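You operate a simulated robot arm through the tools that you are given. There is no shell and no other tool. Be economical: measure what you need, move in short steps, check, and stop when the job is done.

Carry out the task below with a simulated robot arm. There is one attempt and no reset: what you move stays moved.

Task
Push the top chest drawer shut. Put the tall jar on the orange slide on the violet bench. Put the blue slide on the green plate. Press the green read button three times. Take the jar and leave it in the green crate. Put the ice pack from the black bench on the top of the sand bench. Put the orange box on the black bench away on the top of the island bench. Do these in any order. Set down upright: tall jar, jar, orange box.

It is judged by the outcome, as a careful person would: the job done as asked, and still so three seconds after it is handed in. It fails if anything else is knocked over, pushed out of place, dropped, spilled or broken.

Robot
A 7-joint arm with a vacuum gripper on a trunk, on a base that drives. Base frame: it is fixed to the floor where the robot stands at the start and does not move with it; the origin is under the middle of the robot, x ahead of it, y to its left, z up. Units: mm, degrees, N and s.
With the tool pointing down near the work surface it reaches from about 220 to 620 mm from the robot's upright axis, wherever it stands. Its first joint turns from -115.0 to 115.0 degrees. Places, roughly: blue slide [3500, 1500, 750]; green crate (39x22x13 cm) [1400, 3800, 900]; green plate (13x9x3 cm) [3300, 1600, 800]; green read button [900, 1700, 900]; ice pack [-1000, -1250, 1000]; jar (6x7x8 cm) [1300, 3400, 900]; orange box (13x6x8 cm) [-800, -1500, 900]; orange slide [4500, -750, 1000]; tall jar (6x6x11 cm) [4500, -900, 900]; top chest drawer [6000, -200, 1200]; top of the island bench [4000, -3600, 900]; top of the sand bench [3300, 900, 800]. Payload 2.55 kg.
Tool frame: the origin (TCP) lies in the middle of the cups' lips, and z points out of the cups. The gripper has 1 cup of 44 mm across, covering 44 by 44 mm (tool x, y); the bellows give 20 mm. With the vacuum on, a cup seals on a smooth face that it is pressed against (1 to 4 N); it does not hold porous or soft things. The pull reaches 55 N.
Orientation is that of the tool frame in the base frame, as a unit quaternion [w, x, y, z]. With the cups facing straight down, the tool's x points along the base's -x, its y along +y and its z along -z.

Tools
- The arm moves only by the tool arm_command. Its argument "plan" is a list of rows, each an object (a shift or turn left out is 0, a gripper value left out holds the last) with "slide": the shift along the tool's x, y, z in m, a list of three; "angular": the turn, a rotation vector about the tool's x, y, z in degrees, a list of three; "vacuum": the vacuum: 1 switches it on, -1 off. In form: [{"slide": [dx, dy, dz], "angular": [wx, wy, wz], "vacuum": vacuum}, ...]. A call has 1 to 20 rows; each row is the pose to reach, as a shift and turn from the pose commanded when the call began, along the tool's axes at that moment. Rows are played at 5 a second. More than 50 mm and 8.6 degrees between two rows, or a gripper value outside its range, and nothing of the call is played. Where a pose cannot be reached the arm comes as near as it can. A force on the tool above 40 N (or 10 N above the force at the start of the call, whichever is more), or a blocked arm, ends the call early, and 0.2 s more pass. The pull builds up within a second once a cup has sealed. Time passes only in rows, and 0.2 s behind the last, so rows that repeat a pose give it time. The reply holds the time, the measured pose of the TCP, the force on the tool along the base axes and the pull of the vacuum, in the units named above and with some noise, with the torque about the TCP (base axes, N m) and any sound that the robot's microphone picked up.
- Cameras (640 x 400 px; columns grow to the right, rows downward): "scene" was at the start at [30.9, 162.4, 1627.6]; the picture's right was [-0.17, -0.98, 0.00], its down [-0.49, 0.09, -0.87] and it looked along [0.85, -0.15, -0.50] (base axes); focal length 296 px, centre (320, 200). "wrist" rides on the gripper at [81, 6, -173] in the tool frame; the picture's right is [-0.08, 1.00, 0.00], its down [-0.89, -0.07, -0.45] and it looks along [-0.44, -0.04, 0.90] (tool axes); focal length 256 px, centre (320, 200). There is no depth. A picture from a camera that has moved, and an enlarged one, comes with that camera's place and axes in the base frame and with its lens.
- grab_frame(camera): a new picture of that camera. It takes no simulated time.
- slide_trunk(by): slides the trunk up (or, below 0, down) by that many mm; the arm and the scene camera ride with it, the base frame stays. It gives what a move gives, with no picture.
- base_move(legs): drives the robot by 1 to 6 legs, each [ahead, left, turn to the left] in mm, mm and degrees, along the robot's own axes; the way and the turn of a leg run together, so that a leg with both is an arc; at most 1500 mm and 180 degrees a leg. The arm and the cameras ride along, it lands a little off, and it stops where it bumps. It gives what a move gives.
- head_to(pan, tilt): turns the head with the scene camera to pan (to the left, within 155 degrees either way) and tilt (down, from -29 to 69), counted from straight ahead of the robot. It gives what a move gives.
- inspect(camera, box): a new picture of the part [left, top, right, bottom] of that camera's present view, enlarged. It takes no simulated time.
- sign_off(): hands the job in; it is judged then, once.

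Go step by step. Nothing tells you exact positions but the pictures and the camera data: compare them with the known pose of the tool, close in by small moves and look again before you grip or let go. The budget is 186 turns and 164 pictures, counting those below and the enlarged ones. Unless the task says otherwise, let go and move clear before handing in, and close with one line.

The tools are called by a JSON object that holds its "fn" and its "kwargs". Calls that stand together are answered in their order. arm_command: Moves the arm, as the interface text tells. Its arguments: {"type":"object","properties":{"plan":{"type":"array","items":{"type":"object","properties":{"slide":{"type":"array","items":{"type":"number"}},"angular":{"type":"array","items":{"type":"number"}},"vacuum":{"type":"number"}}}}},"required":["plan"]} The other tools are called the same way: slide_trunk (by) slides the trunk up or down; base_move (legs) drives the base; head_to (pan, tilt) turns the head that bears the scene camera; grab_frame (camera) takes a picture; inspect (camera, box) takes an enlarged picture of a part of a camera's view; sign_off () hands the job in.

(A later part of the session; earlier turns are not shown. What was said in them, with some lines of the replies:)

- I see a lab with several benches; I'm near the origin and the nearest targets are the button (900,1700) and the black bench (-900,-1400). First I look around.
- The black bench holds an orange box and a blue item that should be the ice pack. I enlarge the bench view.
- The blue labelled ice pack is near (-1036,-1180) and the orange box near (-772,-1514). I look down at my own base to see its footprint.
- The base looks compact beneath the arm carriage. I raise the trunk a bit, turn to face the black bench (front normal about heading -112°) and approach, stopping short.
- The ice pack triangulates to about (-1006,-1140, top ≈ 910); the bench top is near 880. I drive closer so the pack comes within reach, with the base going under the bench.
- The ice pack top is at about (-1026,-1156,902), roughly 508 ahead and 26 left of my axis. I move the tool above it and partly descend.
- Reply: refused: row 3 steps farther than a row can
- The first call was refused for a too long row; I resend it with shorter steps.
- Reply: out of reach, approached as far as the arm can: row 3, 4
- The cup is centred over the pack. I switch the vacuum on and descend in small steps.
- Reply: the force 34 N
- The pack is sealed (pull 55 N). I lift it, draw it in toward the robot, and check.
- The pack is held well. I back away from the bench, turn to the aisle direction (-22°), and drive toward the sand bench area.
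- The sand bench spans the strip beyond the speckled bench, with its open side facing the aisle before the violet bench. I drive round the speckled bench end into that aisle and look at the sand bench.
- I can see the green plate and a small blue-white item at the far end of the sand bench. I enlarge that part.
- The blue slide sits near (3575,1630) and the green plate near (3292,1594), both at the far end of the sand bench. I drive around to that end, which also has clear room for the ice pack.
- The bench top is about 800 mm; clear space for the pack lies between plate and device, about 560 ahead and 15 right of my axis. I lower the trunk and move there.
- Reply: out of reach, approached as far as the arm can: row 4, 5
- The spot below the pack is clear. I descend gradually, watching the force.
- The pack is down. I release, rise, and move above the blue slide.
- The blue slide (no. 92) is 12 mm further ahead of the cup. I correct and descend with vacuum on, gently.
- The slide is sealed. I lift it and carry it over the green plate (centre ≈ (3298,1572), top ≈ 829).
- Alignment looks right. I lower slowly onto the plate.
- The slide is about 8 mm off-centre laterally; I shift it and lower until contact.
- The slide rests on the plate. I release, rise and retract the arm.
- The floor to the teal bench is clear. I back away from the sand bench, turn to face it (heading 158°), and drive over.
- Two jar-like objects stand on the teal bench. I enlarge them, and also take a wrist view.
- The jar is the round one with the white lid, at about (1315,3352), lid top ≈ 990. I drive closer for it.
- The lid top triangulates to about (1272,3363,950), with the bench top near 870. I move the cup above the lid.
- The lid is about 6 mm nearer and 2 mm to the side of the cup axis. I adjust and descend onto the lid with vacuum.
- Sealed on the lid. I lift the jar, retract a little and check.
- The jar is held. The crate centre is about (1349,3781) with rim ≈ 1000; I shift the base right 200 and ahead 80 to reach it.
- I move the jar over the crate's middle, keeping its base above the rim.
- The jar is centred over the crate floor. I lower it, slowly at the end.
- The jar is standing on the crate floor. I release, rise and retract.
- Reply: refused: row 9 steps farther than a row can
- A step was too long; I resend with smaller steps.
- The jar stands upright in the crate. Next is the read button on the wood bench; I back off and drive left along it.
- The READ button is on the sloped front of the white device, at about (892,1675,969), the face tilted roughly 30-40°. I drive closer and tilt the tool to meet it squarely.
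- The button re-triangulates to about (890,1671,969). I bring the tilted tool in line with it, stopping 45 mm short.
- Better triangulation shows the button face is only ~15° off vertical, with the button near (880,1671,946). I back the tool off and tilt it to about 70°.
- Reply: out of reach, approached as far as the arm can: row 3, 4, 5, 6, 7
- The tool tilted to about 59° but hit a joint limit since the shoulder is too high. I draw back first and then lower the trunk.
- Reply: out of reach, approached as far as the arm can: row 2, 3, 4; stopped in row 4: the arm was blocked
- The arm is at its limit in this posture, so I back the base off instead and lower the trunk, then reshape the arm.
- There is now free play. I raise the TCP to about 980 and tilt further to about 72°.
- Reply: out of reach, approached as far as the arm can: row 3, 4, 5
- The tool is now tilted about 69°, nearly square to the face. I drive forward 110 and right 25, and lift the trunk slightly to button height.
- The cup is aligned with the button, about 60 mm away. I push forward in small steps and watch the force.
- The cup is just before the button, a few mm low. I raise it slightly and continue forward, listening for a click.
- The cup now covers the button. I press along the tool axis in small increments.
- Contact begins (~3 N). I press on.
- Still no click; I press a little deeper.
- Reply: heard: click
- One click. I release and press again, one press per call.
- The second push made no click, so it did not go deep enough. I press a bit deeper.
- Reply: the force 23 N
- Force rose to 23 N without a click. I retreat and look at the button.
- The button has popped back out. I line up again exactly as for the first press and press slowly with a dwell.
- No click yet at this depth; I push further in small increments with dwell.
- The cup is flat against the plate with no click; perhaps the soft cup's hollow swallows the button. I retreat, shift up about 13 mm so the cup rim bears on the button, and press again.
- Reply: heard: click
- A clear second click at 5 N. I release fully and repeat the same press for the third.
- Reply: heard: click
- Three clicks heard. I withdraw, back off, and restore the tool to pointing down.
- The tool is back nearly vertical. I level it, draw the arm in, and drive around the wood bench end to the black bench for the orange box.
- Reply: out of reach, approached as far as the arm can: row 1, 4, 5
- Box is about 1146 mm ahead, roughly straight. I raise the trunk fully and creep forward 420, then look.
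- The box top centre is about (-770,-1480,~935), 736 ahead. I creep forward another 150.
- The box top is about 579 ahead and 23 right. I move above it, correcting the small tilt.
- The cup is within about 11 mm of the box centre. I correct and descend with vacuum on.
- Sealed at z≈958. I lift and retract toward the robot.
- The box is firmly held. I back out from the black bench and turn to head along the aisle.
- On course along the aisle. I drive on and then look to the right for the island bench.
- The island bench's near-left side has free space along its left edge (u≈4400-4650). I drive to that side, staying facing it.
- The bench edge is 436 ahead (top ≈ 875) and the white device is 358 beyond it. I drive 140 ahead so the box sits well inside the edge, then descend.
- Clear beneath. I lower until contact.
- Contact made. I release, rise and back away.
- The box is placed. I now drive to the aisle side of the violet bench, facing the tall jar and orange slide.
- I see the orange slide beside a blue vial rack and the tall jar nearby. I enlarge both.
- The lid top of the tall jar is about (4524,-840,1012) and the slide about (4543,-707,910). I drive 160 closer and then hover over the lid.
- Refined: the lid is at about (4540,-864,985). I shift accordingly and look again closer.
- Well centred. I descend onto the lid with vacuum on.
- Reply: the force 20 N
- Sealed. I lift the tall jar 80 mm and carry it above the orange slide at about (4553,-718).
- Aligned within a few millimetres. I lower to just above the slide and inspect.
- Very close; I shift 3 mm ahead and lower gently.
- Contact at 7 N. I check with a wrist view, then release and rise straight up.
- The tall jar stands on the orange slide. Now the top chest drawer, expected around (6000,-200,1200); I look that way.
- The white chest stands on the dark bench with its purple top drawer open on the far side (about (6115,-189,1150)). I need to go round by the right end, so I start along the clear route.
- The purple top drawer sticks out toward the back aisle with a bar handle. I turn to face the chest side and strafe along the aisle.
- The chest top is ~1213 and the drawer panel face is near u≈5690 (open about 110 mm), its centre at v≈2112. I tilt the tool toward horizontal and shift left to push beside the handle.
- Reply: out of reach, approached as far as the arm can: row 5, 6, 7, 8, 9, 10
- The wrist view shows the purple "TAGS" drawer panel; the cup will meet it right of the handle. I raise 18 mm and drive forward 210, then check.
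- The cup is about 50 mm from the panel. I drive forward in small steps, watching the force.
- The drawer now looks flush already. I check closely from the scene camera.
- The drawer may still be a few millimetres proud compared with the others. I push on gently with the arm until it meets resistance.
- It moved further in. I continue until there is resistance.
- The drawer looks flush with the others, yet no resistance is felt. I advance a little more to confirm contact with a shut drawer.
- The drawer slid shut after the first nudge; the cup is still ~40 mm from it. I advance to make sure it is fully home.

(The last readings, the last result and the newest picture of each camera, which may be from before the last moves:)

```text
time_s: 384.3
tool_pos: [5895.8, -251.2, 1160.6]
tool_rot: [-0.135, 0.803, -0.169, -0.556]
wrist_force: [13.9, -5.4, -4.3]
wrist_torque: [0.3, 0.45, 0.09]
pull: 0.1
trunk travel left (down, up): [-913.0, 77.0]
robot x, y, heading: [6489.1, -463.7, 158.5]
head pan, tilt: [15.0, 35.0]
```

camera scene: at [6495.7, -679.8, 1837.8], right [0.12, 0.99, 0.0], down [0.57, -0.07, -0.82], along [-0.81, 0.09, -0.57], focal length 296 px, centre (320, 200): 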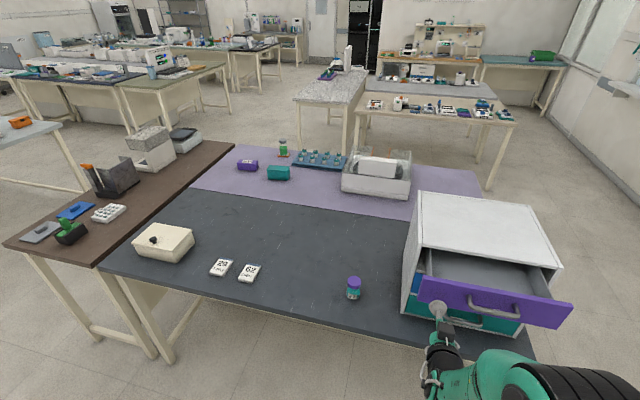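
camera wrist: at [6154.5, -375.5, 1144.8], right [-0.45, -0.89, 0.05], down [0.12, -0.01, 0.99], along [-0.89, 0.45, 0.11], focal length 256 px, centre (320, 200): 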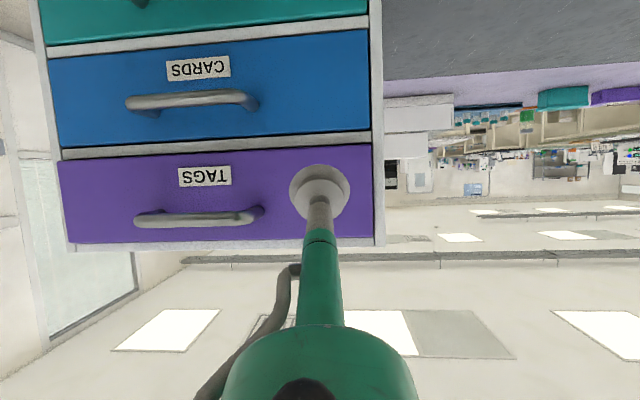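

Firm resistance at 15 N: the drawer is home. I withdraw straight back and check the chest.

{"fn": "arm_command", "kwargs": {"plan": [{"slide": [0.004, 0, -0.01]}, {"slide": [0.008, 0, -0.022]}, {"slide": [0.008, 0, -0.022]}]}}

{"fn": "base_move", "kwargs": {"legs": [[-300, 0, 0]]}}

{"fn": "grab_frame", "kwargs": {"camera": "scene"}}

{"fn": "inspect", "kwargs": {"camera": "wrist", "box": [80, 20, 420, 240]}}

```text
time_s: 385.1
tool_pos: [5913.9, -258.8, 1163.4]
tool_rot: [-0.135, 0.801, -0.169, -0.558]
wrist_force: [0.3, -0.8, 0.6]
wrist_torque: [-0.02, -0.01, 0.01]
pull: 0.1
trunk travel left (down, up): [-913.0, 77.0]
robot x, y, heading: [6486.6, -463.7, 158.2]
head pan, tilt: [15.0, 35.0]
```

```text
time_s: 387.2
tool_pos: [6189.9, -367.2, 1162.6]
tool_rot: [-0.136, 0.801, -0.171, -0.557]
wrist_force: [0.1, -0.7, 0.6]
wrist_torque: [-0.01, -0.02, 0.0]
pull: 0.0
trunk travel left (down, up): [-913.0, 77.0]
robot x, y, heading: [6763.0, -569.7, 158.5]
head pan, tilt: [15.0, 35.0]
```

```text
28 pictures are left
camera scene: at [6669.2, -748.5, 1837.9], right [0.12, 0.99, 0.0], down [0.57, -0.07, -0.82], along [-0.81, 0.09, -0.57], focal length 296 px, centre (320, 200)
```

scene: 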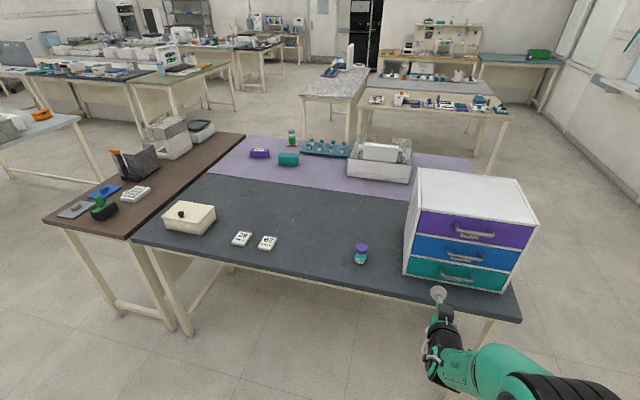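

```text
1.82 times, centred on (250, 130) of wrist
camera zoom: at [6357.4, -453.1, 1146.3], right [-0.45, -0.89, 0.05], down [0.12, -0.01, 0.99], along [-0.89, 0.45, 0.11], focal length 465 px, centre (447, 327)
```

zoom: 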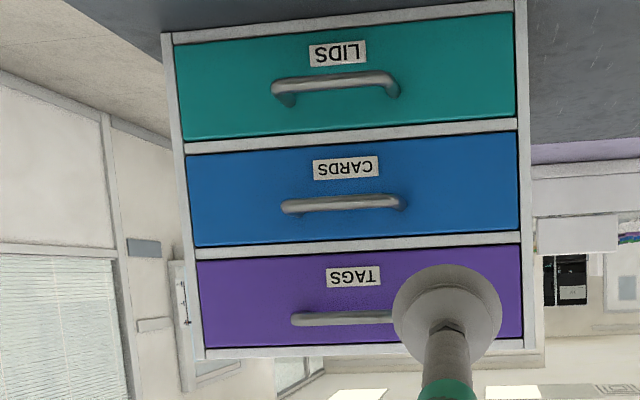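

All three drawers are flush. From here I can double-check the tall jar and the orange box.

{"fn": "inspect", "kwargs": {"camera": "scene", "box": [235, 110, 345, 180]}}

{"fn": "inspect", "kwargs": {"camera": "scene", "box": [0, 90, 100, 160]}}

{"fn": "inspect", "kwargs": {"camera": "scene", "box": [340, 30, 570, 170]}}

```text
5.71 times, centred on (290, 145) of scene
camera zoom: at [6669.2, -748.5, 1837.9], right [0.12, 0.99, 0.0], down [0.57, -0.07, -0.82], along [-0.81, 0.09, -0.57], focal length 1692 px, centre (491, 514)
```

zoom: 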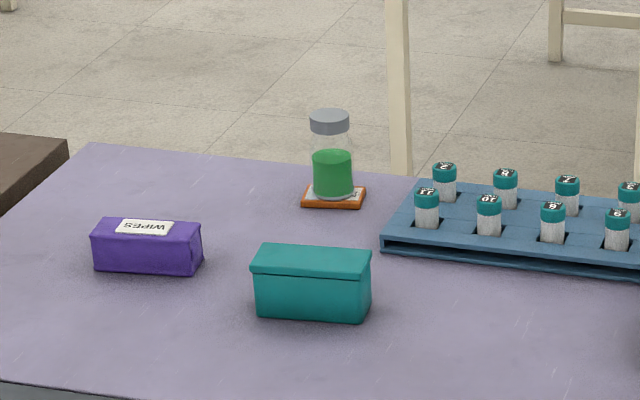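

```text
5.71 times, centred on (50, 125) of scene
camera zoom: at [6669.2, -748.5, 1837.9], right [0.12, 0.99, 0.0], down [0.57, -0.07, -0.82], along [-0.81, 0.09, -0.57], focal length 1692 px, centre (1863, 629)
```

zoom: 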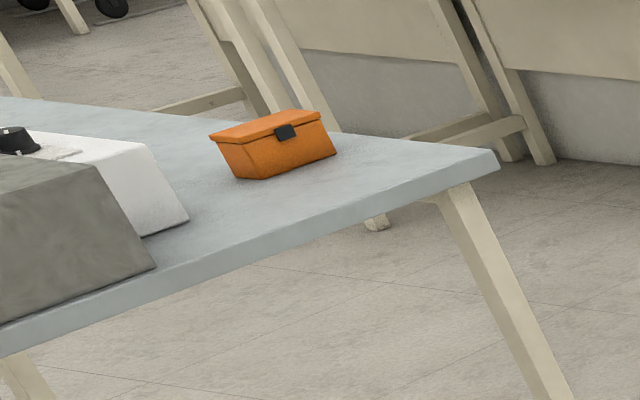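

```text
2.78 times, centred on (455, 100) of scene
camera zoom: at [6669.2, -748.5, 1837.9], right [0.12, 0.99, 0.0], down [0.57, -0.07, -0.82], along [-0.81, 0.09, -0.57], focal length 824 px, centre (-56, 478)
```

zoom: 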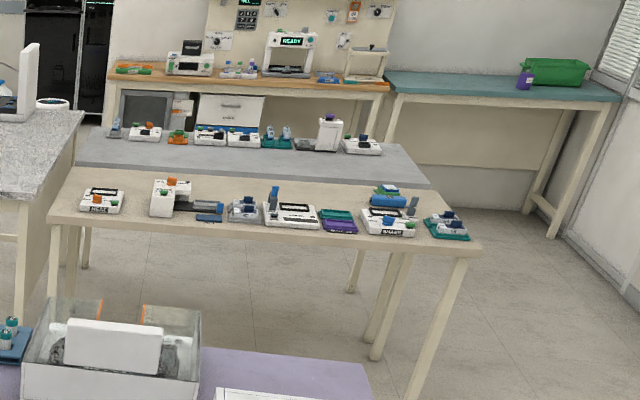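

Everything is where it was asked to be: the tall jar is upright on the orange slide, the orange box is upright on the island bench, the drawer is shut and the tool is clear. I hand in.

{"fn": "sign_off", "kwargs": {}}

```text
The job is handed in.
```

All seven jobs are done and handed in; the read button gave three clicks, but some early pushes made none, so its count of exactly three rests on the microphone.
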